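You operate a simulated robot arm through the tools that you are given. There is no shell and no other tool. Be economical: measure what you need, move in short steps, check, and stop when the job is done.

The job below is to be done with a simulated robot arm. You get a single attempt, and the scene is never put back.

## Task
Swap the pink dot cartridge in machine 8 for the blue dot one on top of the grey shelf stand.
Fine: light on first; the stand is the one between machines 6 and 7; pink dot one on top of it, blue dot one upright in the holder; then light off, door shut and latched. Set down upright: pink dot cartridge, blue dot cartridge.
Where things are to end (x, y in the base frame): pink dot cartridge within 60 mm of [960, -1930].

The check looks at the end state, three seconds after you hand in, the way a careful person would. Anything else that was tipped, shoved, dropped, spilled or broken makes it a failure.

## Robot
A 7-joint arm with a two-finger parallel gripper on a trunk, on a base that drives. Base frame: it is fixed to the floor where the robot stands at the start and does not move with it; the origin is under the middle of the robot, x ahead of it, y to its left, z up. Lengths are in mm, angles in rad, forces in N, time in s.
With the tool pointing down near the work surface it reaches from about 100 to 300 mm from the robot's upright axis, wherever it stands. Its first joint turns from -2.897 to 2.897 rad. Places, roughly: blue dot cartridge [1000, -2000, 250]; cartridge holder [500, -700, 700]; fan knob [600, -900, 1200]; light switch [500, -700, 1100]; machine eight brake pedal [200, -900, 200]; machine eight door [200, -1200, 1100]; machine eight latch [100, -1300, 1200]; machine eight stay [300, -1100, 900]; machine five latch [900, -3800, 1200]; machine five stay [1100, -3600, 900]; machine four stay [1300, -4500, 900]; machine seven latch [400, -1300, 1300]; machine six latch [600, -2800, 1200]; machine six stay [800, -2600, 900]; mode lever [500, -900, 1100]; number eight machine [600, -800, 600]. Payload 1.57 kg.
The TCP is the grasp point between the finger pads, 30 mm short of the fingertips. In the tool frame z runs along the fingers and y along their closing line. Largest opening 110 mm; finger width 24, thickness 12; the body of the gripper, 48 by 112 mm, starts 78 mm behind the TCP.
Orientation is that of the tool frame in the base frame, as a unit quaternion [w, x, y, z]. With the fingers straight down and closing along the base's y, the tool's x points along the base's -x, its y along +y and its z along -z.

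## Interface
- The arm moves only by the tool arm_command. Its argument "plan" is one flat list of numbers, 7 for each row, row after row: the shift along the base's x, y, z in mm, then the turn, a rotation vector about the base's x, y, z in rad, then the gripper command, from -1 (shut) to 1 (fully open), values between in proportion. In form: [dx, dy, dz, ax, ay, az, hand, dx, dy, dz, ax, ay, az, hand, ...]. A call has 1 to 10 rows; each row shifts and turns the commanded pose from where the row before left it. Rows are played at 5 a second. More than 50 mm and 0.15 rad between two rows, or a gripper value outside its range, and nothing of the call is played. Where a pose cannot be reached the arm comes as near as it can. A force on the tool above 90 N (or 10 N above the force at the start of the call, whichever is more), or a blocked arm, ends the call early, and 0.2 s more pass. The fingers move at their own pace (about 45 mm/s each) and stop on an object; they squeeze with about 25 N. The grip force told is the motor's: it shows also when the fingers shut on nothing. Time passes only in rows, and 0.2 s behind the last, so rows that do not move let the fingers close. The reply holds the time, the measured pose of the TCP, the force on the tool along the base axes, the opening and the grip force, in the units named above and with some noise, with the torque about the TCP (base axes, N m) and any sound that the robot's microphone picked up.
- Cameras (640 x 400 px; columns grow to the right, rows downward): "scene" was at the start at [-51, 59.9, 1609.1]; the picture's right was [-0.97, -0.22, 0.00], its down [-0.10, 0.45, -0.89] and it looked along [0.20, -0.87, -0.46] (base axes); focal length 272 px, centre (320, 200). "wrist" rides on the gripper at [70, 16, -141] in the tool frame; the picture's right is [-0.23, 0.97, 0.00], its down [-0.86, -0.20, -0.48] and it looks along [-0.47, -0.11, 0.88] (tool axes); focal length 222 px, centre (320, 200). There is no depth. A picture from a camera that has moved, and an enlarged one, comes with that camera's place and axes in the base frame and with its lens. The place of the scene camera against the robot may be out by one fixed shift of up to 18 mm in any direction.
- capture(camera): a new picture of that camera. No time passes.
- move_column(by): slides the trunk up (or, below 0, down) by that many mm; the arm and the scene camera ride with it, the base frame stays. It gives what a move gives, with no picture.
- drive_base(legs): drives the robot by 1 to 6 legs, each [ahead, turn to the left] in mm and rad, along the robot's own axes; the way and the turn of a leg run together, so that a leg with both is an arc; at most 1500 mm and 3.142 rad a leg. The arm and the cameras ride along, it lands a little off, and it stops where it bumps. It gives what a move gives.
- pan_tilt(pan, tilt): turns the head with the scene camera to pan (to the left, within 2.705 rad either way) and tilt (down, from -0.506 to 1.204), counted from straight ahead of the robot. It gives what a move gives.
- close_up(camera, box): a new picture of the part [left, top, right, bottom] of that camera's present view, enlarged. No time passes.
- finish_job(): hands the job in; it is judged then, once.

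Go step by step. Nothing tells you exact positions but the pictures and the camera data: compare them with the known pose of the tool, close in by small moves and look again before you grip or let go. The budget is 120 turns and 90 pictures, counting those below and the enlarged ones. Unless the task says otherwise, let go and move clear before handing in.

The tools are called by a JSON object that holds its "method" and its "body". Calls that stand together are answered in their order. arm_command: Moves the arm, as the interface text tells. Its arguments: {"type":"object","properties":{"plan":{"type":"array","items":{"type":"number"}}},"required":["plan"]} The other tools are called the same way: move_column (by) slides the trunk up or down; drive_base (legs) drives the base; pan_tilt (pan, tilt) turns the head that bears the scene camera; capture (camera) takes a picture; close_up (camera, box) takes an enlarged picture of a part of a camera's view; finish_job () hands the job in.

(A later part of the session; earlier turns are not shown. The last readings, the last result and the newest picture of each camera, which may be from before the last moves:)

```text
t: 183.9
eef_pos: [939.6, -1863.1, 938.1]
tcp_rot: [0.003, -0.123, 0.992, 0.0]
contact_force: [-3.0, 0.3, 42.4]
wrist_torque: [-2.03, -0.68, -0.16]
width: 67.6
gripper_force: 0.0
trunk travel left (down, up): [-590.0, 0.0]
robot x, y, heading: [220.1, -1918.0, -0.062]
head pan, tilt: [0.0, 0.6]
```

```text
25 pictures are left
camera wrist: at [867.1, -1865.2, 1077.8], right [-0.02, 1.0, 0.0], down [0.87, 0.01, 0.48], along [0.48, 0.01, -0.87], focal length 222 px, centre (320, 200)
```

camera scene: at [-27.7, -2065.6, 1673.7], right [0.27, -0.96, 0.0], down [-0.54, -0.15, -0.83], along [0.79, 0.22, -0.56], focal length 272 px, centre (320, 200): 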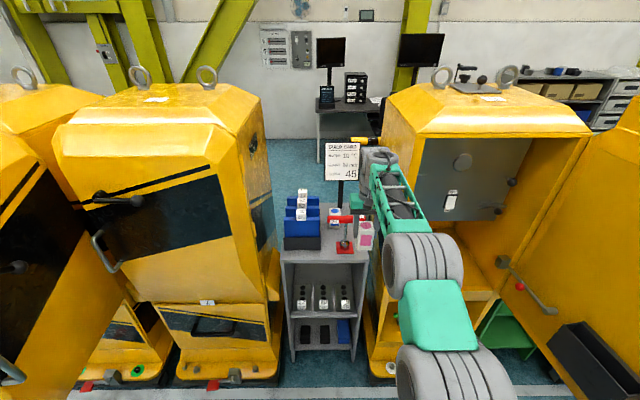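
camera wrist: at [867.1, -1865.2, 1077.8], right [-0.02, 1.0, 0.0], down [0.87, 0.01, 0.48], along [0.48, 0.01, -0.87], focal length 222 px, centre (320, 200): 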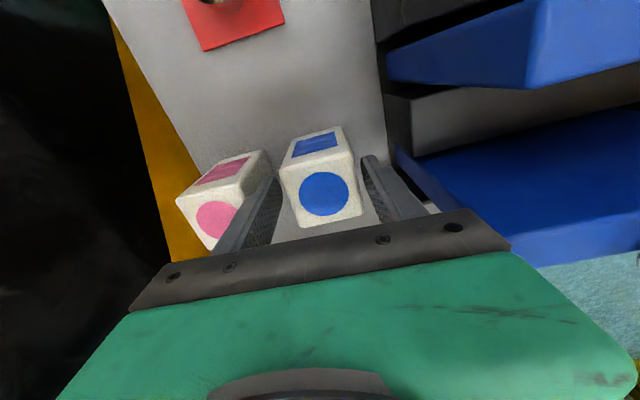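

There is an upward force on the right side: the right finger's outer edge is sitting on pink's edge. I rise at once and look.

{"method": "arm_command", "body": {"plan": [0, 0, 25, 0, 0, 0, 0.24, 0, 0, 30, 0, 0, 0, 0.24]}}

{"method": "capture", "body": {"camera": "wrist"}}

{"method": "close_up", "body": {"camera": "scene", "box": [310, 220, 406, 290]}}

```text
t: 184.6
eef_pos: [936.9, -1861.9, 981.5]
tcp_rot: [-0.007, -0.122, 0.992, 0.002]
contact_force: [-0.2, 0.6, -1.2]
wrist_torque: [0.01, 0.04, 0.02]
width: 68.2
gripper_force: 0.0
trunk travel left (down, up): [-590.0, 0.0]
robot x, y, heading: [218.8, -1919.2, -0.057]
head pan, tilt: [0.0, 0.6]
```

```text
24 pictures are left
camera wrist: at [867.6, -1863.5, 1122.4], right [-0.02, 1.0, 0.0], down [0.88, 0.01, 0.47], along [0.47, 0.01, -0.88], focal length 222 px, centre (320, 200)
```

wrist: 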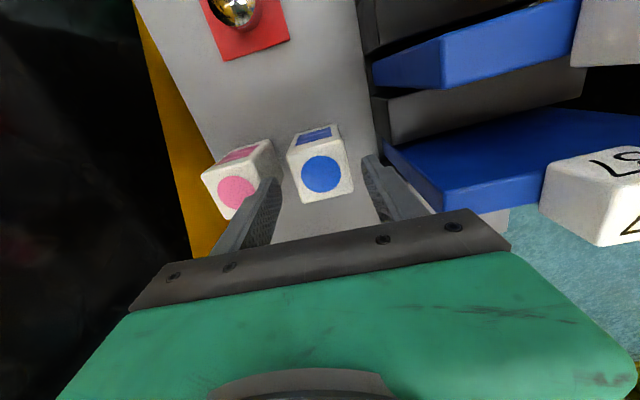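

```text
5.71 times, centred on (358, 255) of scene
camera zoom: at [243.5, -1771.4, 1673.3], right [-0.06, -1.0, 0.0], down [-0.56, 0.04, -0.82], along [0.82, -0.05, -0.57], focal length 1553 px, centre (103, -114)
```

zoom: 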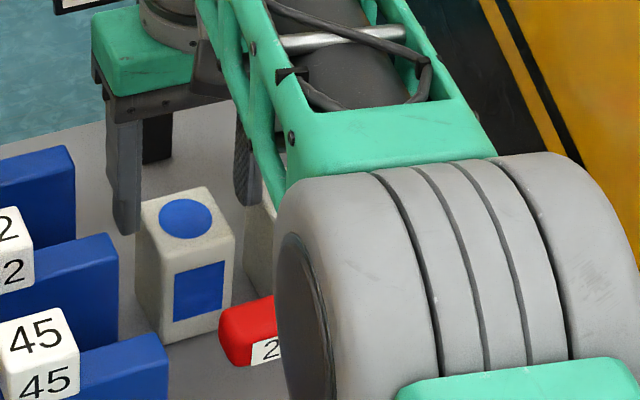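

Pink is still upright in place. I narrow the opening to 60 mm, shift 2 mm left, match the yaw, and descend in small checked steps.

{"method": "arm_command", "body": {"plan": [3, 3, 0, 0, 0, 0.04, 0.09, 0, 0, 0, 0, 0, 0, 0.09, 0, 0, -15, 0, 0, 0, 0.09, 0, 0, -12, 0, 0, 0, 0.09]}}

{"method": "arm_command", "body": {"plan": [0, 0, -6, 0, 0, 0, 0.09, 0, 0, -6, 0, 0, 0, 0.09]}}

{"method": "capture", "body": {"camera": "wrist"}}

```text
t: 185.6
eef_pos: [944.0, -1857.9, 956.6]
tcp_rot: [-0.004, -0.142, 0.99, 0.001]
contact_force: [-0.4, -0.7, 0.2]
wrist_torque: [-0.01, 0.01, -0.02]
width: 60.1
gripper_force: 0.0
trunk travel left (down, up): [-590.0, 0.0]
robot x, y, heading: [216.5, -1917.3, -0.063]
head pan, tilt: [0.0, 0.6]
```

```text
t: 186.2
eef_pos: [942.1, -1858.2, 944.1]
tcp_rot: [-0.004, -0.143, 0.99, 0.001]
contact_force: [0.1, 0.0, 0.1]
wrist_torque: [-0.01, 0.01, -0.01]
width: 59.7
gripper_force: 0.1
trunk travel left (down, up): [-590.0, 0.0]
robot x, y, heading: [219.3, -1919.0, -0.065]
head pan, tilt: [0.0, 0.6]
```

```text
22 pictures are left
camera wrist: at [872.3, -1863.1, 1085.1], right [-0.06, 1.0, 0.0], down [0.88, 0.05, 0.47], along [0.47, 0.03, -0.88], focal length 222 px, centre (320, 200)
```

wrist: 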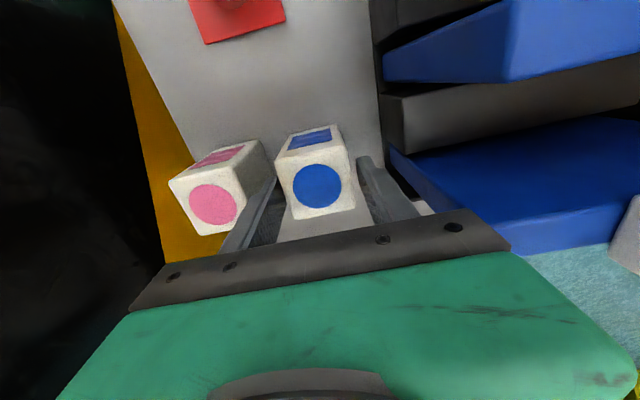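

No contact now, and blue lies centred between the fingers. I go 12 mm lower and close.

{"method": "arm_command", "body": {"plan": [0, 0, -6, 0, 0, 0, 0.09, 0, 0, -6, 0, 0, 0, 0.09]}}

```text
t: 186.8
eef_pos: [942.3, -1858.7, 931.7]
tcp_rot: [-0.003, -0.143, 0.99, 0.001]
contact_force: [1.6, -0.4, -0.2]
wrist_torque: [0.01, 0.0, -0.01]
width: 60.0
gripper_force: 0.1
trunk travel left (down, up): [-590.0, 0.0]
robot x, y, heading: [215.1, -1917.7, -0.062]
head pan, tilt: [0.0, 0.6]
```

{"method": "arm_command", "body": {"plan": [0, 0, -4, 0, 0, 0, 0.09, 0, 0, 0, 0, 0, 0, -1, 0, 0, 0, 0, 0, 0, -1, 0, 0, 0, 0, 0, 0, -1]}}

{"method": "arm_command", "body": {"plan": [0, 0, 10, 0, 0, 0, -1, 0, 0, 40, 0, 0, 0, -1, 0, 0, 40, 0, 0, 0, -1, 0, 0, 40, 0, 0, 0, -1, 0, 0, 40, 0, 0, 0, -1, 0, 0, 20, 0, 0, 0, -1]}}

{"method": "capture", "body": {"camera": "wrist"}}

```text
t: 187.8
eef_pos: [942.4, -1859.0, 927.3]
tcp_rot: [-0.004, -0.143, 0.99, 0.001]
contact_force: [-0.7, -0.6, 0.1]
wrist_torque: [-0.08, 0.03, 0.01]
width: 49.7
gripper_force: 24.7
trunk travel left (down, up): [-590.0, 0.0]
robot x, y, heading: [216.7, -1917.2, -0.064]
head pan, tilt: [0.0, 0.6]
```

```text
t: 189.2
eef_pos: [936.1, -1858.9, 1118.1]
tcp_rot: [-0.005, -0.143, 0.99, 0.001]
contact_force: [-0.8, -0.7, -1.3]
wrist_torque: [0.02, -0.02, 0.02]
width: 49.6
gripper_force: 25.4
out of reach, approached as far as the arm can: row 6
trunk travel left (down, up): [-590.0, 0.0]
robot x, y, heading: [218.6, -1917.3, -0.063]
head pan, tilt: [0.0, 0.6]
```

```text
21 pictures are left
camera wrist: at [866.6, -1864.0, 1259.5], right [-0.06, 1.0, 0.0], down [0.88, 0.05, 0.47], along [0.47, 0.03, -0.88], focal length 222 px, centre (320, 200)
```

wrist: 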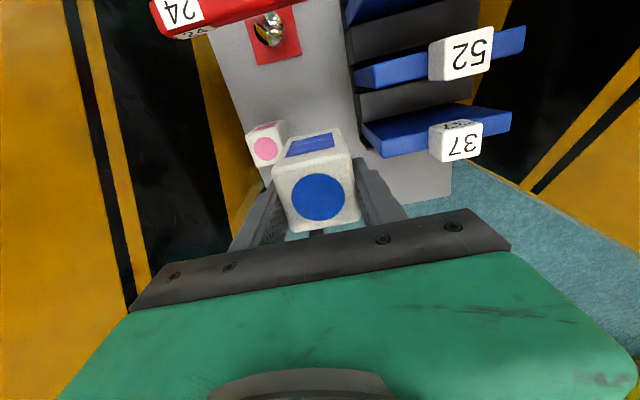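

Blue is held; pink stands undisturbed, as do the T-tool and rack. I back out at height and travel to machine 8.

{"method": "drive_base", "body": {"legs": [[-1000, 0], [0, 1.92], [759, 0], [0, -1.571]]}}

{"method": "arm_command", "body": {"plan": [0, 0, -30, 0, 0, -0.117, -1, 0, 0, -30, 0, 0, -0.116, -1, 0, 0, -30, 0, 0, -0.116, -1, 0, 0, -30, 0, 0, 0, -1]}}

{"method": "move_column", "body": {"by": -140}}

```text
t: 206.4
eef_pos: [-371.0, -862.0, 1118.8]
tcp_rot: [-0.004, -0.323, 0.946, 0.0]
contact_force: [0.9, 1.0, -1.1]
wrist_torque: [0.0, 0.01, -0.02]
width: 49.7
gripper_force: 25.1
trunk travel left (down, up): [-590.0, 0.0]
robot x, y, heading: [-1020.8, -1181.5, 0.314]
head pan, tilt: [0.0, 0.6]
```

```text
t: 207.4
eef_pos: [-370.9, -860.9, 999.1]
tcp_rot: [-0.004, -0.155, 0.988, 0.001]
contact_force: [-0.3, 0.4, -1.7]
wrist_torque: [-0.02, 0.02, 0.02]
width: 49.7
gripper_force: 25.2
trunk travel left (down, up): [-590.0, 0.0]
robot x, y, heading: [-1018.0, -1179.1, 0.31]
head pan, tilt: [0.0, 0.6]
```

```text
t: 209.1
eef_pos: [-370.8, -863.1, 857.6]
tcp_rot: [-0.004, -0.154, 0.988, 0.002]
contact_force: [0.3, 1.0, -2.6]
wrist_torque: [-0.03, 0.01, -0.04]
width: 49.8
gripper_force: 25.1
trunk travel left (down, up): [-450.0, 140.0]
robot x, y, heading: [-1023.8, -1178.7, 0.304]
head pan, tilt: [0.0, 0.6]
```

I turn slightly right and drive in 720 mm, then look for the holder.

{"method": "drive_base", "body": {"legs": [[0, -0.061], [720, 0]]}}

{"method": "arm_command", "body": {"plan": [0, 0, 0, 0, 0, 0.03, -1, 0, 0, 0, 0, 0, 0, -1]}}

{"method": "capture", "body": {"camera": "wrist"}}

```text
t: 213.4
eef_pos: [338.3, -733.8, 858.4]
tcp_rot: [-0.005, -0.122, 0.992, 0.001]
contact_force: [0.7, -0.7, -2.0]
wrist_torque: [0.02, 0.02, 0.02]
width: 49.9
gripper_force: 25.2
trunk travel left (down, up): [-450.0, 140.0]
robot x, y, heading: [-331.1, -1006.8, 0.246]
head pan, tilt: [0.0, 0.6]
```

```text
t: 214.0
eef_pos: [338.3, -733.8, 859.1]
tcp_rot: [-0.004, -0.135, 0.991, 0.002]
contact_force: [0.3, 0.2, -1.7]
wrist_torque: [0.01, 0.0, 0.04]
width: 49.8
gripper_force: 25.3
trunk travel left (down, up): [-450.0, 140.0]
robot x, y, heading: [-328.2, -1008.1, 0.243]
head pan, tilt: [0.0, 0.6]
```

```text
20 pictures are left
camera wrist: at [268.6, -737.7, 999.2], right [-0.04, 1.0, 0.0], down [0.88, 0.04, 0.47], along [0.47, 0.02, -0.88], focal length 222 px, centre (320, 200)
```

wrist: 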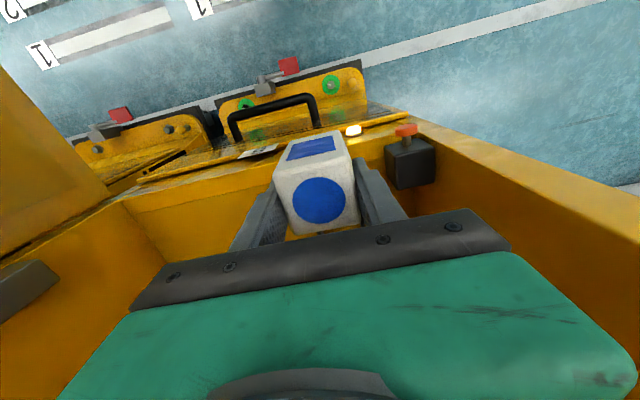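

Holder centre from the earlier vertical pictures is about (461, -699), rim z ≈ 725. I drive 100 mm and bring blue above the holder.

{"method": "drive_base", "body": {"legs": [[100, 0]]}}

{"method": "pan_tilt", "body": {"pan": 0.1, "tilt": 0.6}}

```text
t: 215.2
eef_pos: [436.2, -707.9, 857.9]
tcp_rot: [-0.005, -0.137, 0.991, 0.002]
contact_force: [0.5, 0.4, -1.4]
wrist_torque: [-0.02, -0.03, -0.02]
width: 49.7
gripper_force: 24.9
trunk travel left (down, up): [-450.0, 140.0]
robot x, y, heading: [-232.2, -981.6, 0.245]
head pan, tilt: [0.0, 0.6]
```

```text
t: 215.8
eef_pos: [436.4, -707.4, 857.9]
tcp_rot: [-0.005, -0.136, 0.991, 0.001]
contact_force: [0.5, -0.3, -1.6]
wrist_torque: [-0.01, 0.03, 0.03]
width: 49.5
gripper_force: 25.3
trunk travel left (down, up): [-450.0, 140.0]
robot x, y, heading: [-231.7, -982.5, 0.242]
head pan, tilt: [0.099, 0.6]
```

{"method": "arm_command", "body": {"plan": [25, 8, 0, 0, 0, 0.013, -1, 0, 0, -30, 0, 0, 0, -1, 0, 0, -23, 0, 0, 0, -1, 0, 0, 0, 0, 0, 0, -1]}}

{"method": "capture", "body": {"camera": "wrist"}}

{"method": "close_up", "body": {"camera": "scene", "box": [270, 200, 430, 300]}}

```text
t: 216.8
eef_pos: [458.4, -701.8, 803.3]
tcp_rot: [-0.006, -0.143, 0.99, 0.001]
contact_force: [0.5, 0.0, -1.4]
wrist_torque: [0.04, 0.01, -0.01]
width: 49.6
gripper_force: 24.8
out of reach, approached as far as the arm can: row 1
trunk travel left (down, up): [-450.0, 140.0]
robot x, y, heading: [-229.1, -981.3, 0.244]
head pan, tilt: [0.099, 0.6]
```

```text
19 pictures are left
camera wrist: at [388.1, -707.2, 944.9], right [-0.06, 1.0, 0.0], down [0.88, 0.05, 0.47], along [0.47, 0.03, -0.88], focal length 222 px, centre (320, 200)
```

wrist: 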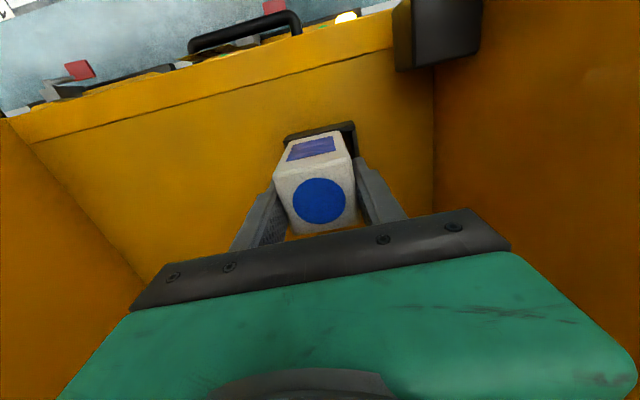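

```text
4.00 times, centred on (350, 250) of scene
camera zoom: at [-255.6, -821.7, 1533.6], right [0.34, -0.94, 0.0], down [-0.53, -0.19, -0.82], along [0.78, 0.28, -0.57], focal length 1087 px, centre (200, 0)
```

zoom: 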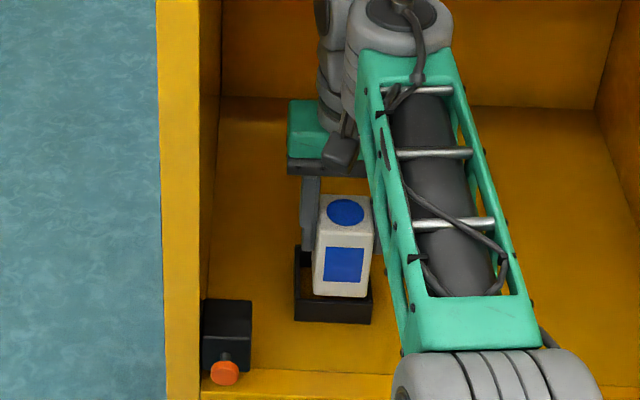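

Both views agree blue must go ~4 mm left and a few mm in. I correct and lower until just inside the rim.

{"method": "arm_command", "body": {"plan": [4, 5, 0, 0, 0, 0, -1, 0, 0, -10, 0, 0, 0, -1, 0, 0, 0, 0, 0, 0, -1]}}

{"method": "close_up", "body": {"camera": "wrist", "box": [240, 80, 400, 180]}}

{"method": "close_up", "body": {"camera": "scene", "box": [326, 235, 390, 285]}}

```text
t: 217.6
eef_pos: [455.2, -700.9, 795.2]
tcp_rot: [-0.004, -0.144, 0.99, 0.001]
contact_force: [0.9, 0.4, 3.8]
wrist_torque: [-0.14, 0.02, 0.01]
width: 49.8
gripper_force: 24.9
out of reach, approached as far as the arm can: row 1
trunk travel left (down, up): [-450.0, 140.0]
robot x, y, heading: [-229.7, -980.1, 0.249]
head pan, tilt: [0.099, 0.6]
```

```text
4.00 times, centred on (320, 130) of wrist
camera zoom: at [385.9, -706.2, 936.2], right [-0.06, 1.0, 0.0], down [0.88, 0.05, 0.47], along [0.47, 0.03, -0.88], focal length 888 px, centre (320, 480)
```

zoom: 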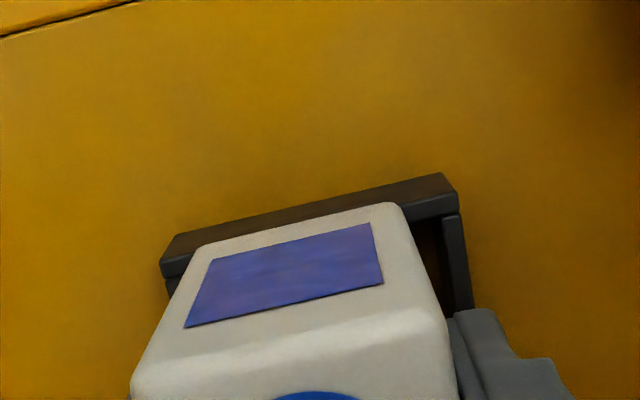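

```text
8.00 times, centred on (358, 260) of scene
camera zoom: at [-256.2, -821.6, 1533.7], right [0.34, -0.94, 0.0], down [-0.53, -0.19, -0.83], along [0.78, 0.28, -0.56], focal length 2174 px, centre (16, -280)
```

zoom: 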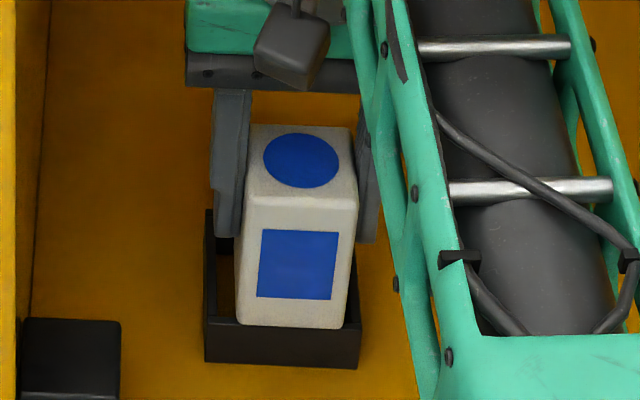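

The arm is at its reach limit and blue touched the front rim. I lift, pull the arm back 80 mm, and drive the base 80 mm closer.

{"method": "move_column", "body": {"by": 25}}

{"method": "arm_command", "body": {"plan": [-39, -10, 0, 0, 0, 0, -1, -39, -10, 0, 0, 0, 0, -1, 0, 0, 0, 0, 0, 0, -1]}}

{"method": "drive_base", "body": {"legs": [[80, 0]]}}

```text
t: 218.3
eef_pos: [455.1, -700.6, 817.6]
tcp_rot: [-0.006, -0.144, 0.99, 0.0]
contact_force: [0.4, 0.1, -2.0]
wrist_torque: [-0.02, 0.01, 0.02]
width: 49.5
gripper_force: 25.2
trunk travel left (down, up): [-475.0, 115.0]
robot x, y, heading: [-232.2, -982.2, 0.244]
head pan, tilt: [0.099, 0.6]
```

```text
t: 219.1
eef_pos: [391.2, -716.4, 819.3]
tcp_rot: [-0.005, -0.142, 0.99, 0.001]
contact_force: [0.0, 0.3, -1.8]
wrist_torque: [0.01, -0.02, 0.03]
width: 49.6
gripper_force: 25.1
out of reach, approached as far as the arm can: row 2
trunk travel left (down, up): [-475.0, 115.0]
robot x, y, heading: [-230.9, -982.3, 0.249]
head pan, tilt: [0.099, 0.6]
```

```text
t: 220.2
eef_pos: [467.5, -696.9, 818.4]
tcp_rot: [-0.006, -0.144, 0.99, 0.0]
contact_force: [-0.6, 0.6, -1.9]
wrist_torque: [0.0, 0.0, 0.0]
width: 49.5
gripper_force: 25.1
trunk travel left (down, up): [-475.0, 115.0]
robot x, y, heading: [-153.1, -961.2, 0.251]
head pan, tilt: [0.099, 0.6]
```

TCP is at (467, -697) now, target about (463, -697). I correct and lower slightly, then check the alignment.

{"method": "arm_command", "body": {"plan": [-4, 0, -9, 0, 0, 0, -1, 0, 0, -8, 0, 0, 0, -1, 0, 0, 0, 0, 0, 0, -1]}}

{"method": "close_up", "body": {"camera": "wrist", "box": [240, 80, 400, 180]}}

{"method": "close_up", "body": {"camera": "scene", "box": [310, 240, 390, 300]}}

```text
t: 221.0
eef_pos: [465.1, -696.1, 801.6]
tcp_rot: [-0.006, -0.143, 0.99, 0.002]
contact_force: [0.0, -0.6, -1.5]
wrist_torque: [0.0, -0.05, 0.0]
width: 49.8
gripper_force: 25.1
trunk travel left (down, up): [-475.0, 115.0]
robot x, y, heading: [-157.7, -963.1, 0.244]
head pan, tilt: [0.099, 0.6]
```

```text
4.00 times, centred on (320, 130) of wrist
camera zoom: at [396.3, -700.8, 942.8], right [-0.06, 1.0, 0.0], down [0.88, 0.05, 0.47], along [0.47, 0.03, -0.88], focal length 888 px, centre (320, 480)
```

zoom: 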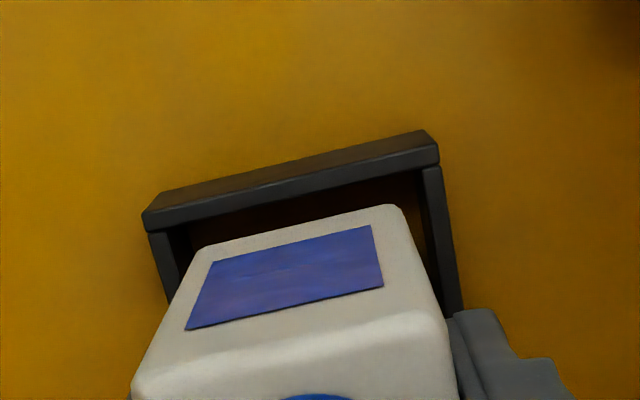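

```text
6.67 times, centred on (350, 270) of scene
camera zoom: at [-178.5, -802.1, 1558.6], right [0.34, -0.94, 0.0], down [-0.53, -0.19, -0.82], along [0.78, 0.28, -0.57], focal length 1812 px, centre (120, -267)
```

zoom: 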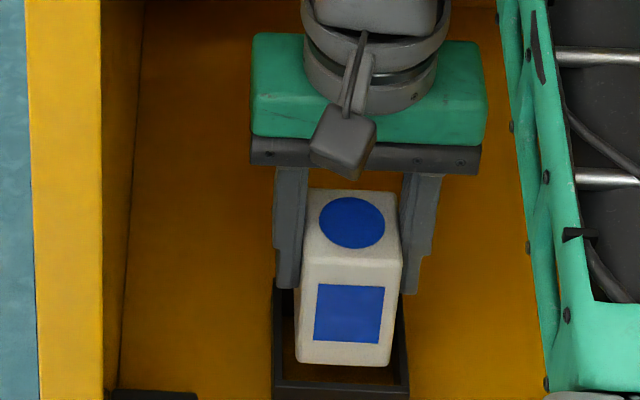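

The holder is roomier than thought (~72 mm inside for a 50 mm cartridge). I move 7 mm further in and lower until it seats.

{"method": "arm_command", "body": {"plan": [7, 1, 0, 0, 0, 0, -1, 0, 0, -12, 0, 0, 0, -1, 0, 0, -10, 0, 0, 0, -1, 0, 0, -5, 0, 0, 0, -1]}}

{"method": "arm_command", "body": {"plan": [0, 0, -3, 0, 0, 0, -1, 0, 0, -2, 0, 0, 0, -1]}}

```text
t: 222.0
eef_pos: [472.1, -694.5, 774.3]
tcp_rot: [-0.005, -0.144, 0.99, 0.001]
contact_force: [0.4, -0.3, -0.8]
wrist_torque: [0.01, 0.02, 0.01]
width: 49.5
gripper_force: 24.9
trunk travel left (down, up): [-475.0, 115.0]
robot x, y, heading: [-155.8, -961.0, 0.246]
head pan, tilt: [0.099, 0.6]
```

```text
t: 222.6
eef_pos: [471.5, -697.1, 769.3]
tcp_rot: [-0.005, -0.144, 0.99, 0.001]
contact_force: [-0.3, -0.1, -1.4]
wrist_torque: [-0.01, -0.03, 0.01]
width: 49.8
gripper_force: 24.8
trunk travel left (down, up): [-475.0, 115.0]
robot x, y, heading: [-153.7, -963.1, 0.244]
head pan, tilt: [0.099, 0.6]
```

{"method": "arm_command", "body": {"plan": [0, 0, -2, 0, 0, 0, -1, 0, 0, -2, 0, 0, 0, -1]}}

```text
t: 223.2
eef_pos: [470.8, -695.8, 767.7]
tcp_rot: [-0.005, -0.144, 0.99, 0.001]
contact_force: [-0.5, -0.2, 1.3]
wrist_torque: [-0.08, -0.06, -0.07]
width: 49.7
gripper_force: 24.8
trunk travel left (down, up): [-475.0, 115.0]
robot x, y, heading: [-154.8, -961.2, 0.245]
head pan, tilt: [0.099, 0.6]
```

It is seated (load came off at z ≈ 768). I open, rise and look.

{"method": "arm_command", "body": {"plan": [0, 0, -1, 0, 0, 0, -1, 0, 0, 0, 0, 0, 0, 0.2, 0, 0, 0, 0, 0, 0, 0.2, 0, 0, 0, 0, 0, 0, 0.2, 0, 0, 30, 0, 0, 0, 0.2, 0, 0, 40, 0, 0, 0, 0.2]}}

{"method": "capture", "body": {"camera": "wrist"}}

```text
t: 224.6
eef_pos: [469.5, -697.5, 833.8]
tcp_rot: [-0.007, -0.144, 0.99, 0.002]
contact_force: [-0.2, 0.5, 0.0]
wrist_torque: [-0.03, 0.01, -0.02]
width: 66.0
gripper_force: 0.1
trunk travel left (down, up): [-475.0, 115.0]
robot x, y, heading: [-154.0, -960.9, 0.247]
head pan, tilt: [0.099, 0.6]
```

```text
13 pictures are left
camera wrist: at [399.5, -702.2, 975.4], right [-0.06, 1.0, 0.0], down [0.88, 0.05, 0.47], along [0.47, 0.03, -0.88], focal length 222 px, centre (320, 200)
```

wrist: 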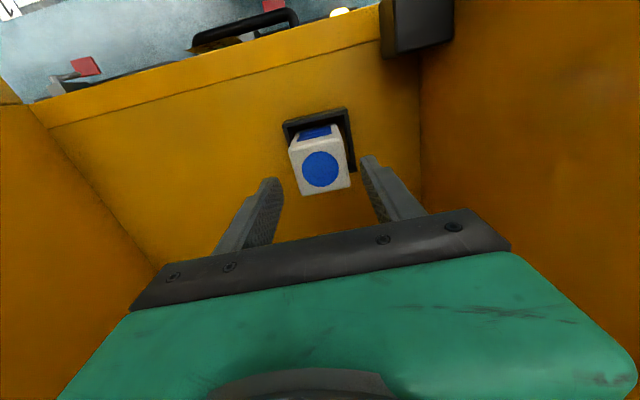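

Blue stands upright in the holder. Next: light off. I back out, raise the hand and tilt it 45° forward with closed fingers.

{"method": "drive_base", "body": {"legs": [[-330, 0]]}}

{"method": "arm_command", "body": {"plan": [0, 0, 45, 0, 0, 0, -1, 0, 0, 45, 0, 0, 0, -1, 10, 3, 40, 0, 0, 0, -1, 10, 3, 40, 0, 0, 0, -1, 10, 3, 10, 0.037, -0.125, 0, -1, 10, 3, 0, 0.037, -0.125, 0, -1, 0, 0, 0, 0.037, -0.125, 0, -1, 0, 0, 0, 0.037, -0.125, 0, -1, 0, 0, 0, 0.037, -0.125, 0, -1, 0, 0, 0, 0.037, -0.125, 0, -1]}}

```text
t: 226.8
eef_pos: [147.5, -775.8, 834.6]
tcp_rot: [-0.006, -0.145, 0.989, 0.0]
contact_force: [-0.3, -0.1, 0.1]
wrist_torque: [-0.03, 0.02, -0.02]
width: 66.1
gripper_force: 0.1
trunk travel left (down, up): [-475.0, 115.0]
robot x, y, heading: [-478.4, -1042.5, 0.249]
head pan, tilt: [0.099, 0.6]
```

```text
t: 229.0
eef_pos: [203.7, -758.0, 1039.7]
tcp_rot: [0.206, -0.144, 0.967, 0.033]
contact_force: [0.5, -0.7, 0.4]
wrist_torque: [-0.02, 0.0, 0.02]
width: 0.2
gripper_force: 21.7
out of reach, approached as far as the arm can: row 7, 8, 9, 10
trunk travel left (down, up): [-475.0, 115.0]
robot x, y, heading: [-475.5, -1042.4, 0.251]
head pan, tilt: [0.099, 0.6]
```

The tilt stops at ~24°, which is enough for pressing. I bring the commanded tilt back to that, and raise the trunk.

{"method": "arm_command", "body": {"plan": [0, 0, 0, -0.037, 0.125, 0, -1, 0, 0, 0, -0.037, 0.125, 0, -1, 0, 0, 0, -0.037, 0.125, 0, -1, 0, 0, 0, 0, 0, 0, -1]}}

{"method": "move_column", "body": {"by": 112}}

```text
t: 230.0
eef_pos: [194.0, -753.4, 1036.0]
tcp_rot: [0.039, -0.146, 0.989, 0.005]
contact_force: [-0.3, 0.1, 0.1]
wrist_torque: [-0.05, -0.01, 0.02]
width: 0.1
gripper_force: 21.5
out of reach, approached as far as the arm can: row 3
trunk travel left (down, up): [-475.0, 115.0]
robot x, y, heading: [-476.8, -1043.1, 0.248]
head pan, tilt: [0.099, 0.6]
```

```text
t: 231.4
eef_pos: [193.3, -754.3, 1148.4]
tcp_rot: [0.04, -0.145, 0.989, 0.005]
contact_force: [0.2, -0.1, 0.1]
wrist_torque: [0.01, -0.02, 0.02]
width: 0.0
gripper_force: 21.1
trunk travel left (down, up): [-587.0, 3.0]
robot x, y, heading: [-477.3, -1038.9, 0.251]
head pan, tilt: [0.099, 0.6]
```

I try the tilt again while pulling the hand back and down a little.

{"method": "arm_command", "body": {"plan": [-20, -6, -10, 0.037, -0.125, 0, -1, -20, -6, -10, 0.037, -0.125, 0, -1, -20, -6, -10, 0.037, -0.125, 0, -1, 0, 0, 0, 0.03, -0.1, 0, -1, 0, 0, 0, 0, 0, 0, -1]}}

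```text
t: 232.6
eef_pos: [190.5, -741.4, 1135.8]
tcp_rot: [0.196, -0.141, 0.97, 0.022]
contact_force: [-0.1, 0.2, 0.3]
wrist_torque: [0.01, 0.01, 0.0]
width: 0.0
gripper_force: 21.3
out of reach, approached as far as the arm can: row 1, 2, 3, 4
trunk travel left (down, up): [-587.0, 3.0]
robot x, y, heading: [-476.2, -1040.2, 0.25]
head pan, tilt: [0.099, 0.6]
```

Tilt is 23° again, sufficient. I line up with the rocker laterally and drive 255 mm in.

{"method": "drive_base", "body": {"legs": [[0, -0.03], [255, 0]]}}

{"method": "capture", "body": {"camera": "wrist"}}

```text
t: 234.7
eef_pos: [411.4, -713.0, 1134.0]
tcp_rot: [0.194, -0.138, 0.971, 0.018]
contact_force: [-0.4, -1.0, 0.8]
wrist_torque: [0.04, -0.04, -0.01]
width: 0.0
gripper_force: 21.4
trunk travel left (down, up): [-587.0, 3.0]
robot x, y, heading: [-255.4, -994.0, 0.218]
head pan, tilt: [0.099, 0.6]
stopped in leg 2: the robot was blocked; the commanded pose is now the measured one
```

```text
12 pictures are left
camera wrist: at [292.4, -730.4, 1237.1], right [-0.07, 1.0, 0.07], down [0.64, -0.01, 0.77], along [0.77, 0.1, -0.63], focal length 222 px, centre (320, 200)
```

wrist: 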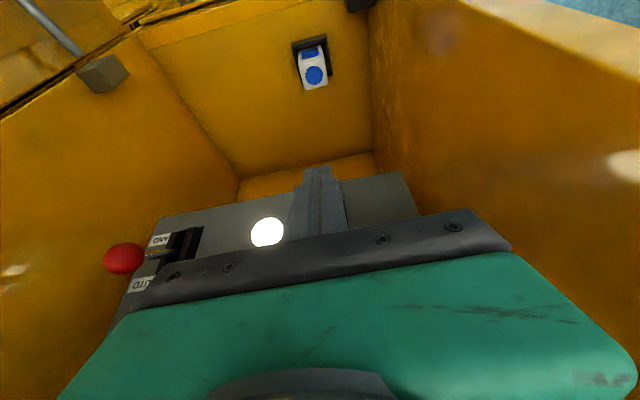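

The drive was blocked — at this steep posture the forearm meets the machine's top frame. I back off at once, bring the hand straight ahead of the robot, and get the full 45° tilt, as for the first press.

{"method": "drive_base", "body": {"legs": [[-330, 0]]}}

{"method": "arm_command", "body": {"plan": [-5, -28, -10, 0, 0, 0, -1, -5, -28, -10, 0, 0, 0, -1, -5, -28, -10, 0, 0, 0, -1, -5, -28, -10, 0, 0, 0, -1, -5, -28, -10, 0, 0, 0, -1, 0, 0, 0, 0.037, -0.125, 0, -1, 0, 0, 0, 0.037, -0.125, 0, -1, 0, 0, 0, 0.037, -0.125, 0, -1, 0, 0, 0, 0, 0, 0, -1]}}

{"method": "capture", "body": {"camera": "scene"}}

```text
t: 236.9
eef_pos: [110.0, -783.7, 1126.5]
tcp_rot: [0.189, -0.132, 0.973, 0.016]
contact_force: [0.4, 0.5, -0.9]
wrist_torque: [-0.03, 0.01, -0.04]
width: 0.0
gripper_force: 21.3
trunk travel left (down, up): [-587.0, 3.0]
robot x, y, heading: [-567.1, -1067.4, 0.218]
head pan, tilt: [0.099, 0.6]
```

```text
t: 238.9
eef_pos: [152.6, -903.3, 1113.8]
tcp_rot: [0.184, -0.133, 0.974, 0.019]
contact_force: [0.6, -0.8, 0.1]
wrist_torque: [-0.01, 0.0, -0.01]
width: 0.0
gripper_force: 21.2
out of reach, approached as far as the arm can: row 1, 2, 3, 4, 5, 6, 7, 8
trunk travel left (down, up): [-587.0, 3.0]
robot x, y, heading: [-565.6, -1062.3, 0.215]
head pan, tilt: [0.099, 0.6]
```

```text
11 pictures are left
camera scene: at [-584.6, -902.5, 1670.6], right [0.31, -0.95, 0.0], down [-0.54, -0.17, -0.83], along [0.79, 0.25, -0.56], focal length 272 px, centre (320, 200)
```

scene: 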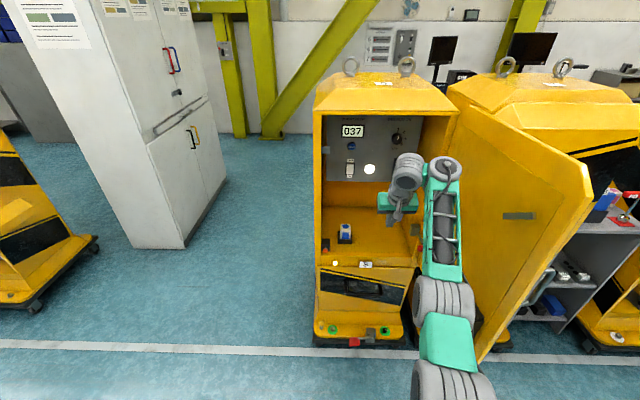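

Machine 8 stands where it was. I lower the trunk and reach up with the arm so the forearm comes in from below, and try for more tilt there.

{"method": "move_column", "body": {"by": -170}}

{"method": "arm_command", "body": {"plan": [0, 0, 40, 0, 0, 0, -1, 0, 0, 40, 0, 0, 0, -1, 0, 0, 40, 0, 0, 0, -1, -10, -2, 40, 0, 0, 0, -1, -10, -2, 0, 0.03, -0.12, 0, -1, -10, -2, 0, 0.03, -0.12, 0, -1, -10, -2, 0, 0.03, -0.12, 0, -1, 0, 0, 0, 0, 0, 0, -1]}}

```text
t: 240.8
eef_pos: [153.0, -903.0, 944.8]
tcp_rot: [0.184, -0.132, 0.974, 0.018]
contact_force: [0.6, -0.7, -0.6]
wrist_torque: [-0.03, 0.0, -0.01]
width: 0.0
gripper_force: 21.3
trunk travel left (down, up): [-417.0, 173.0]
robot x, y, heading: [-565.0, -1065.5, 0.217]
head pan, tilt: [0.099, 0.6]
```

```text
t: 242.6
eef_pos: [148.6, -905.1, 1132.8]
tcp_rot: [0.324, -0.128, 0.937, 0.035]
contact_force: [0.1, 0.3, 0.4]
wrist_torque: [-0.03, 0.02, -0.01]
width: 0.2
gripper_force: 21.2
out of reach, approached as far as the arm can: row 6, 7
trunk travel left (down, up): [-417.0, 173.0]
robot x, y, heading: [-565.8, -1061.9, 0.219]
head pan, tilt: [0.099, 0.6]
```

Now the tilt is 38°. I turn left to line up with the rocker and drive in 320 mm.

{"method": "drive_base", "body": {"legs": [[0, 0.119], [320, 0]]}}

{"method": "capture", "body": {"camera": "wrist"}}

```text
t: 245.3
eef_pos: [429.8, -718.3, 1132.4]
tcp_rot: [0.32, -0.182, 0.928, 0.054]
contact_force: [-0.2, 0.2, 0.2]
wrist_torque: [-0.01, 0.01, 0.0]
width: 0.1
gripper_force: 21.7
trunk travel left (down, up): [-417.0, 173.0]
robot x, y, heading: [-261.6, -960.6, 0.329]
head pan, tilt: [0.099, 0.6]
```

```text
10 pictures are left
camera wrist: at [291.2, -756.7, 1200.2], right [-0.2, 0.97, 0.12], down [0.42, -0.03, 0.91], along [0.88, 0.23, -0.4], focal length 222 px, centre (320, 200)
```

wrist: 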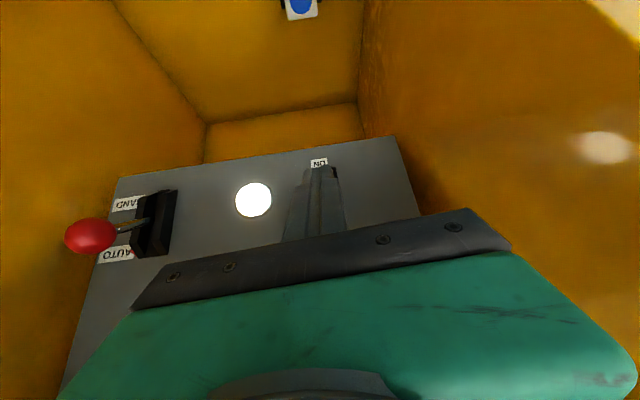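

The fingers are in line with the rocker. I lower 11 mm to its upper half and drive 55 mm closer.

{"method": "arm_command", "body": {"plan": [0, 0, -11, 0, 0, 0, -1, 0, 0, 0, 0, 0, 0, -1]}}

{"method": "drive_base", "body": {"legs": [[50, 0]]}}

{"method": "arm_command", "body": {"plan": [4, 1, 0, 0, 0, 0, -1, 4, 1, 0, 0, 0, 0, -1]}}

```text
t: 245.9
eef_pos: [430.6, -718.6, 1124.3]
tcp_rot: [0.316, -0.183, 0.929, 0.055]
contact_force: [0.0, 0.2, 0.2]
wrist_torque: [0.01, 0.03, 0.01]
width: 0.1
gripper_force: 21.0
out of reach, approached as far as the arm can: row 1
trunk travel left (down, up): [-417.0, 173.0]
robot x, y, heading: [-261.7, -961.7, 0.326]
head pan, tilt: [0.099, 0.6]
```

```text
t: 246.8
eef_pos: [479.1, -703.0, 1125.4]
tcp_rot: [0.315, -0.184, 0.929, 0.055]
contact_force: [0.4, 0.6, -0.7]
wrist_torque: [-0.01, -0.03, -0.03]
width: 0.1
gripper_force: 20.9
trunk travel left (down, up): [-417.0, 173.0]
robot x, y, heading: [-210.8, -940.7, 0.329]
head pan, tilt: [0.099, 0.6]
```

```text
t: 247.4
eef_pos: [486.7, -699.8, 1125.4]
tcp_rot: [0.315, -0.184, 0.93, 0.055]
contact_force: [0.1, 0.6, 0.1]
wrist_torque: [-0.01, 0.02, 0.01]
width: 0.0
gripper_force: 21.3
trunk travel left (down, up): [-417.0, 173.0]
robot x, y, heading: [-214.4, -942.9, 0.331]
head pan, tilt: [0.099, 0.6]
```

{"method": "move_column", "body": {"by": -6}}

{"method": "arm_command", "body": {"plan": [3, 1, 0, 0, 0, 0, -1, 3, 1, 0, 0, 0, 0, -1]}}

{"method": "arm_command", "body": {"plan": [3, 1, 0, 0, 0, 0, -1, 3, 1, 0, 0, 0, 0, -1]}}

```text
t: 248.0
eef_pos: [487.3, -699.0, 1119.6]
tcp_rot: [0.315, -0.184, 0.93, 0.055]
contact_force: [0.1, 0.7, 0.2]
wrist_torque: [0.01, -0.01, 0.03]
width: 0.0
gripper_force: 21.5
trunk travel left (down, up): [-411.0, 179.0]
robot x, y, heading: [-209.5, -941.1, 0.33]
head pan, tilt: [0.099, 0.6]
```

```text
t: 248.6
eef_pos: [493.0, -697.3, 1118.1]
tcp_rot: [0.315, -0.183, 0.93, 0.054]
contact_force: [0.1, 0.7, -0.3]
wrist_torque: [0.03, 0.01, 0.03]
width: 0.0
gripper_force: 21.3
trunk travel left (down, up): [-411.0, 179.0]
robot x, y, heading: [-213.7, -938.0, 0.335]
head pan, tilt: [0.099, 0.6]
```

```text
t: 249.2
eef_pos: [499.0, -695.8, 1118.3]
tcp_rot: [0.315, -0.183, 0.93, 0.054]
contact_force: [-0.8, 0.6, 1.1]
wrist_torque: [0.0, -0.02, -0.01]
width: 0.1
gripper_force: 21.7
trunk travel left (down, up): [-411.0, 179.0]
robot x, y, heading: [-213.3, -942.6, 0.332]
head pan, tilt: [0.099, 0.6]
```

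{"method": "arm_command", "body": {"plan": [3, 1, 0, 0, 0, 0, -1, 3, 1, 0, 0, 0, 0, -1]}}

{"method": "capture", "body": {"camera": "wrist"}}

```text
t: 249.8
eef_pos: [505.5, -693.5, 1120.1]
tcp_rot: [0.317, -0.183, 0.929, 0.055]
contact_force: [-0.7, 0.0, 2.9]
wrist_torque: [-0.03, -0.09, -0.02]
width: 0.0
gripper_force: 21.3
trunk travel left (down, up): [-411.0, 179.0]
robot x, y, heading: [-211.5, -942.8, 0.329]
head pan, tilt: [0.099, 0.6]
```

```text
9 pictures are left
camera wrist: at [368.2, -732.1, 1188.5], right [-0.2, 0.97, 0.12], down [0.43, -0.03, 0.9], along [0.88, 0.23, -0.41], focal length 222 px, centre (320, 200)
```

wrist: 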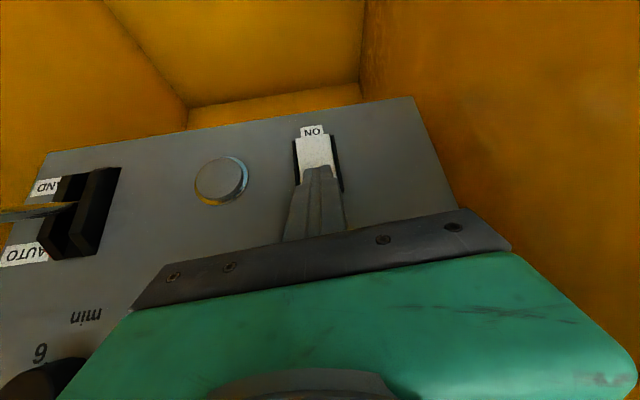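

The lamp is out: light off. I withdraw the hand and back off, then study the stay closely.

{"method": "arm_command", "body": {"plan": [-20, -6, 0, 0, 0, 0, -1, -20, -6, 0, 0, 0, 0, -1]}}

{"method": "drive_base", "body": {"legs": [[-330, 0]]}}

{"method": "pan_tilt", "body": {"pan": -0.2, "tilt": 0.5}}

{"method": "capture", "body": {"camera": "scene"}}

```text
t: 250.4
eef_pos: [477.8, -702.1, 1122.8]
tcp_rot: [0.315, -0.183, 0.93, 0.055]
contact_force: [0.1, 0.3, -0.5]
wrist_torque: [0.0, -0.04, 0.01]
width: 0.1
gripper_force: 21.8
out of reach, approached as far as the arm can: row 2
trunk travel left (down, up): [-411.0, 179.0]
robot x, y, heading: [-216.0, -945.2, 0.329]
head pan, tilt: [0.099, 0.6]
```

```text
t: 252.5
eef_pos: [168.6, -806.8, 1122.7]
tcp_rot: [0.316, -0.184, 0.929, 0.055]
contact_force: [-0.3, 0.0, -0.6]
wrist_torque: [0.0, 0.03, -0.03]
width: 0.0
gripper_force: 21.7
trunk travel left (down, up): [-411.0, 179.0]
robot x, y, heading: [-519.2, -1046.0, 0.331]
head pan, tilt: [0.099, 0.6]
```

```text
t: 253.3
eef_pos: [168.6, -806.1, 1123.8]
tcp_rot: [0.314, -0.184, 0.93, 0.054]
contact_force: [0.2, -0.5, 0.3]
wrist_torque: [0.01, 0.02, -0.02]
width: 0.0
gripper_force: 21.1
trunk travel left (down, up): [-411.0, 179.0]
robot x, y, heading: [-522.8, -1049.5, 0.335]
head pan, tilt: [-0.201, 0.499]
```

```text
8 pictures are left
camera scene: at [-550.7, -914.7, 1503.7], right [0.13, -0.99, 0.0], down [-0.47, -0.06, -0.88], along [0.87, 0.12, -0.48], focal length 272 px, centre (320, 200)
```

scene: 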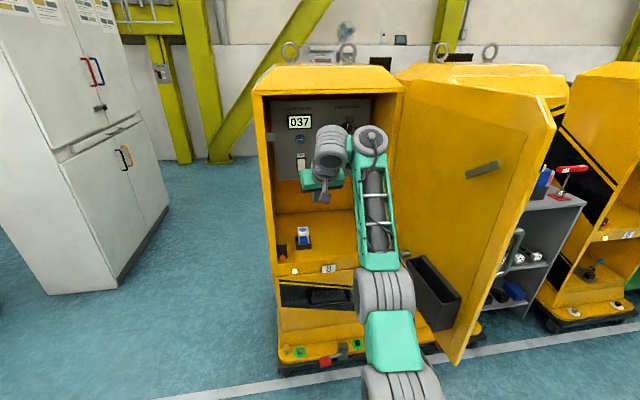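

The arm hides the stay from the head camera. From earlier views the stay rod runs at z ≈ 875 from the frame bracket (435, -1018) to the door (232, -1108) with its red ball near (308, -1042, 877). I reposition to approach it slanting from the left, clear of door and tray.

{"method": "drive_base", "body": {"legs": [[0, 1.644], [251, 0], [0, -2.2]]}}

{"method": "move_column", "body": {"by": -235}}

```text
t: 264.3
eef_pos: [95.1, -984.7, 1123.3]
tcp_rot: [0.318, 0.083, 0.944, -0.036]
contact_force: [0.1, 0.3, -0.8]
wrist_torque: [-0.02, 0.0, 0.0]
width: 0.1
gripper_force: 21.3
trunk travel left (down, up): [-411.0, 179.0]
robot x, y, heading: [-616.9, -817.1, -0.235]
head pan, tilt: [-0.201, 0.499]
```

```text
t: 266.8
eef_pos: [95.1, -984.4, 888.4]
tcp_rot: [0.318, 0.083, 0.944, -0.035]
contact_force: [-0.7, -0.6, -0.5]
wrist_torque: [0.01, -0.02, 0.03]
width: 0.0
gripper_force: 21.4
trunk travel left (down, up): [-176.0, 414.0]
robot x, y, heading: [-617.9, -817.6, -0.232]
head pan, tilt: [-0.201, 0.499]
```

Well aligned: the ball lies 220 mm straight ahead. I open the fingers, drive 90 mm and look with the wrist camera.

{"method": "arm_command", "body": {"plan": [0, 0, 0, 0, 0, 0, 0.3, 0, 0, 0, 0, 0, 0, 0.3, 0, 0, 0, 0, 0, 0, 0.3, 0, 0, 0, 0, 0, 0, 0.3]}}

{"method": "drive_base", "body": {"legs": [[0, -0.03], [90, 0]]}}

{"method": "capture", "body": {"camera": "wrist"}}

```text
t: 267.8
eef_pos: [94.5, -983.9, 888.1]
tcp_rot: [0.318, 0.082, 0.944, -0.034]
contact_force: [0.5, 1.1, -0.1]
wrist_torque: [0.02, 0.01, -0.02]
width: 71.6
gripper_force: 0.1
trunk travel left (down, up): [-176.0, 414.0]
robot x, y, heading: [-617.6, -817.3, -0.233]
head pan, tilt: [-0.201, 0.499]
```

```text
t: 269.3
eef_pos: [177.1, -1030.1, 888.6]
tcp_rot: [0.317, 0.098, 0.942, -0.04]
contact_force: [0.2, 0.0, 0.3]
wrist_torque: [-0.01, 0.05, -0.01]
width: 71.5
gripper_force: 0.1
trunk travel left (down, up): [-176.0, 414.0]
robot x, y, heading: [-531.4, -837.0, -0.269]
head pan, tilt: [-0.201, 0.499]
```

```text
7 pictures are left
camera wrist: at [42.5, -984.1, 957.5], right [0.38, 0.92, 0.12], down [0.34, -0.26, 0.9], along [0.86, -0.3, -0.41], focal length 222 px, centre (320, 200)
```

wrist: 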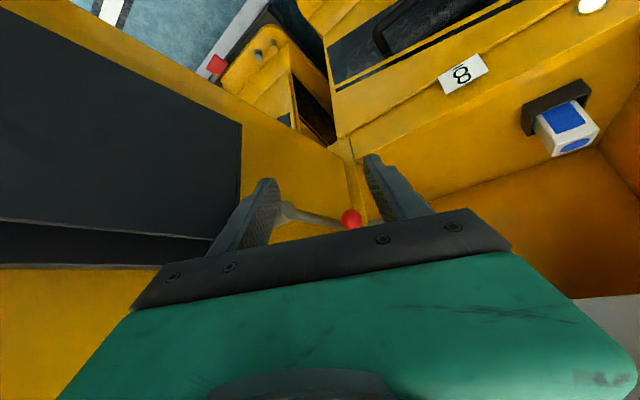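

The ball sticks out about 30 mm to the left of the rod. I roll the tool 90° so the fingers can take the ball from above and below.

{"method": "arm_command", "body": {"plan": [0, 0, 0, 0.0841, -0.0197, -0.1134, 0.3, 0, 0, 0, 0.0841, -0.0197, -0.1134, 0.3, 0, 0, 0, 0.0841, -0.0197, -0.1134, 0.3, 0, 0, 0, 0.0841, -0.0197, -0.1134, 0.3, 0, 0, 0, 0.0841, -0.0197, -0.1134, 0.3, 0, 0, 0, 0.0841, -0.0197, -0.1134, 0.3, 0, 0, 0, 0.0841, -0.0197, -0.1134, 0.3, 0, 0, 0, 0.0841, -0.0197, -0.1134, 0.3, 0, 0, 0, 0.0841, -0.0197, -0.1134, 0.3, 0, 0, 0, 0.0841, -0.0197, -0.1134, 0.3]}}

```text
t: 271.5
eef_pos: [176.9, -1029.5, 889.9]
tcp_rot: [0.265, 0.691, 0.649, 0.177]
contact_force: [-0.1, -0.5, 0.4]
wrist_torque: [0.01, 0.0, -0.02]
width: 71.6
gripper_force: 0.0
trunk travel left (down, up): [-176.0, 414.0]
robot x, y, heading: [-530.0, -839.4, -0.268]
head pan, tilt: [-0.201, 0.499]
```

Rolled freely. I turn a little left, lower 18 mm and drive up to the ball.

{"method": "move_column", "body": {"by": -18}}

{"method": "drive_base", "body": {"legs": [[0, 0.03], [105, 0]]}}

{"method": "capture", "body": {"camera": "wrist"}}

```text
t: 272.1
eef_pos: [176.6, -1030.7, 870.6]
tcp_rot: [0.266, 0.691, 0.649, 0.177]
contact_force: [-0.2, -0.5, -0.2]
wrist_torque: [0.02, -0.01, 0.0]
width: 71.6
gripper_force: 0.1
trunk travel left (down, up): [-158.0, 432.0]
robot x, y, heading: [-532.6, -839.5, -0.27]
head pan, tilt: [-0.201, 0.499]
```

```text
t: 273.7
eef_pos: [283.6, -1033.1, 873.8]
tcp_rot: [0.267, 0.68, 0.659, 0.183]
contact_force: [-18.7, 5.6, 13.8]
wrist_torque: [-0.12, -0.59, 0.04]
width: 65.9
gripper_force: 0.0
trunk travel left (down, up): [-158.0, 432.0]
robot x, y, heading: [-426.8, -862.1, -0.24]
head pan, tilt: [-0.201, 0.499]
```

```text
6 pictures are left
camera wrist: at [216.3, -947.1, 988.3], right [0.76, -0.22, 0.61], down [-0.5, -0.79, 0.35], along [0.41, -0.57, -0.71], focal length 222 px, centre (320, 200)
```

wrist: 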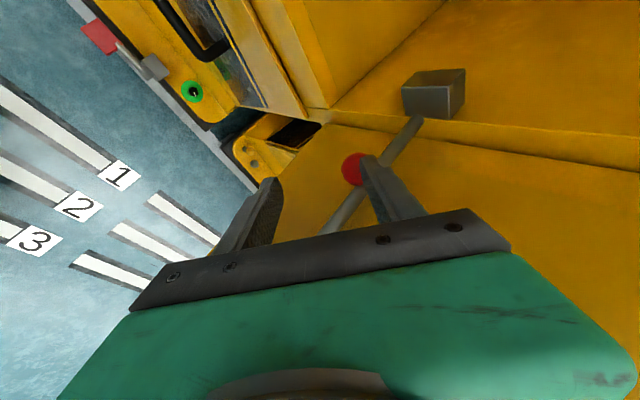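

The upper finger's tip touches the ball; the ball lies nearer the upper finger. I retreat along the tool, shift ~24 mm along the closing line, and advance again.

{"method": "arm_command", "body": {"plan": [-15, 3, 20, 0, 0, 0, 0.4, 10, -3, 7, 0, 0, 0, 0.4, 9, -2, 7, 0, 0, 0, 0.4, 0, 0, 0, 0, 0, 0, 0.4]}}

{"method": "arm_command", "body": {"plan": [9, -2, -12, 0, 0, 0, 0.4, 9, -2, -12, 0, 0, 0, 0.4, 6, -2, -8, 0, 0, 0, 0.4]}}

{"method": "capture", "body": {"camera": "wrist"}}

```text
t: 274.7
eef_pos: [295.8, -1036.6, 909.4]
tcp_rot: [0.265, 0.68, 0.659, 0.182]
contact_force: [0.4, 0.1, 0.1]
wrist_torque: [-0.01, 0.05, -0.03]
width: 76.8
gripper_force: 0.0
out of reach, approached as far as the arm can: row 1
trunk travel left (down, up): [-158.0, 432.0]
robot x, y, heading: [-428.1, -867.6, -0.235]
head pan, tilt: [-0.201, 0.499]
```

```text
t: 275.5
eef_pos: [319.3, -1041.3, 878.6]
tcp_rot: [0.265, 0.68, 0.659, 0.182]
contact_force: [0.8, -1.3, -1.2]
wrist_torque: [0.0, -0.01, 0.01]
width: 77.2
gripper_force: 0.0
trunk travel left (down, up): [-158.0, 432.0]
robot x, y, heading: [-427.5, -865.7, -0.237]
head pan, tilt: [-0.201, 0.499]
```

```text
5 pictures are left
camera wrist: at [253.2, -956.5, 991.6], right [0.76, -0.22, 0.61], down [-0.5, -0.79, 0.35], along [0.41, -0.57, -0.71], focal length 222 px, centre (320, 200)
```

wrist: 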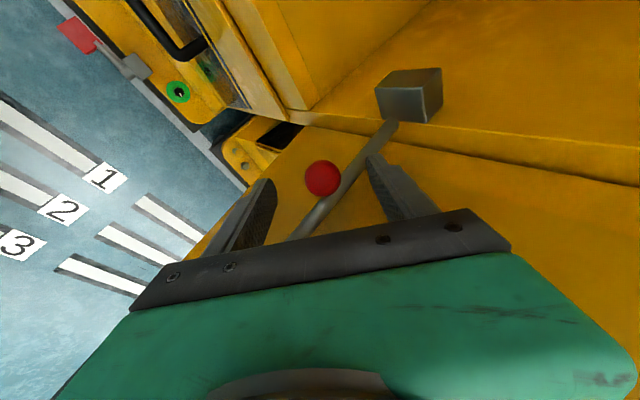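

The ball is now centred between the fingers, ~16 mm beyond the TCP. I advance and grip it.

{"method": "arm_command", "body": {"plan": [5, -1, -6, 0, 0, 0, 0.4, 4, -1, -6, 0, 0, 0, 0.4, 0, 0, 0, 0, 0, 0, -1, 0, 0, 0, 0, 0, 0, -1, 0, 0, 0, 0, 0, 0, -1, 0, 0, 0, 0, 0, 0, -1]}}

```text
t: 276.9
eef_pos: [324.6, -1039.6, 874.0]
tcp_rot: [0.271, 0.676, 0.66, 0.184]
contact_force: [-18.3, 20.1, 36.1]
wrist_torque: [-0.05, -0.49, 0.76]
width: 30.2
gripper_force: 24.3
trunk travel left (down, up): [-158.0, 432.0]
robot x, y, heading: [-428.6, -866.8, -0.232]
head pan, tilt: [-0.201, 0.499]
```

The ball is gripped (30 mm). I lift it and watch the forces.

{"method": "arm_command", "body": {"plan": [0, 0, 10, 0, 0, 0, -1, 0, 0, 10, 0, 0, 0, -1, 0, 0, 10, 0, 0, 0, -1, 0, 0, 10, 0, 0, 0, -1]}}

```text
t: 277.9
eef_pos: [321.5, -1053.0, 900.7]
tcp_rot: [0.26, 0.687, 0.656, 0.172]
contact_force: [-83.8, -10.3, -35.6]
wrist_torque: [0.23, 0.16, -1.16]
width: 30.5
gripper_force: 39.5
trunk travel left (down, up): [-158.0, 432.0]
robot x, y, heading: [-431.1, -866.0, -0.246]
head pan, tilt: [-0.201, 0.499]
```

It rises but pulls towards the robot (arc motion). I relax backwards while continuing up.

{"method": "arm_command", "body": {"plan": [-8, -4, 0, 0, 0, 0, -1, -4, -2, 4, 0, 0, 0, -1]}}

{"method": "capture", "body": {"camera": "wrist"}}

```text
t: 278.5
eef_pos: [317.1, -1045.3, 913.5]
tcp_rot: [0.268, 0.676, 0.661, 0.184]
contact_force: [-29.0, 13.7, -7.5]
wrist_torque: [0.72, 0.74, 0.1]
width: 29.1
gripper_force: 38.7
trunk travel left (down, up): [-158.0, 432.0]
robot x, y, heading: [-425.2, -863.1, -0.234]
head pan, tilt: [-0.201, 0.499]
```

```text
4 pictures are left
camera wrist: at [248.9, -959.3, 1026.5], right [0.76, -0.21, 0.61], down [-0.5, -0.79, 0.35], along [0.41, -0.57, -0.71], focal length 222 px, centre (320, 200)
```

wrist: 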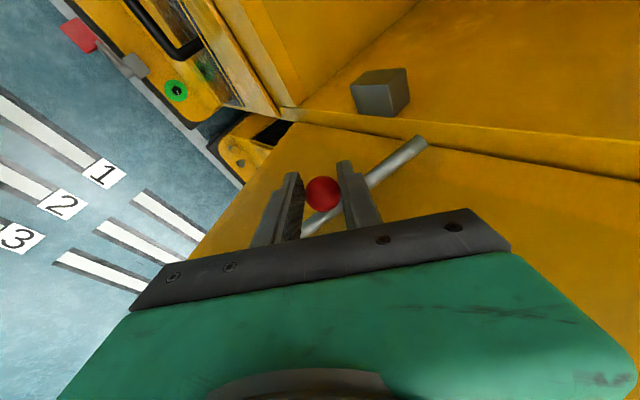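

The rod has come out of its bracket. Holding it raised, I pull it left so the door starts to close and the rod can't fall back in.

{"method": "arm_command", "body": {"plan": [1, 8, 3, 0, 0, 0, -1, 2, 8, 3, 0, 0, 0, -1, 2, 8, 0, 0, 0, 0, -1, 2, 8, 0, 0, 0, 0, -1]}}

```text
t: 279.5
eef_pos: [327.1, -1007.9, 919.5]
tcp_rot: [0.268, 0.674, 0.662, 0.187]
contact_force: [2.0, 20.7, 3.2]
wrist_torque: [-0.15, 0.06, -0.2]
width: 0.1
gripper_force: 21.7
trunk travel left (down, up): [-158.0, 432.0]
robot x, y, heading: [-424.3, -865.9, -0.224]
head pan, tilt: [-0.201, 0.499]
```

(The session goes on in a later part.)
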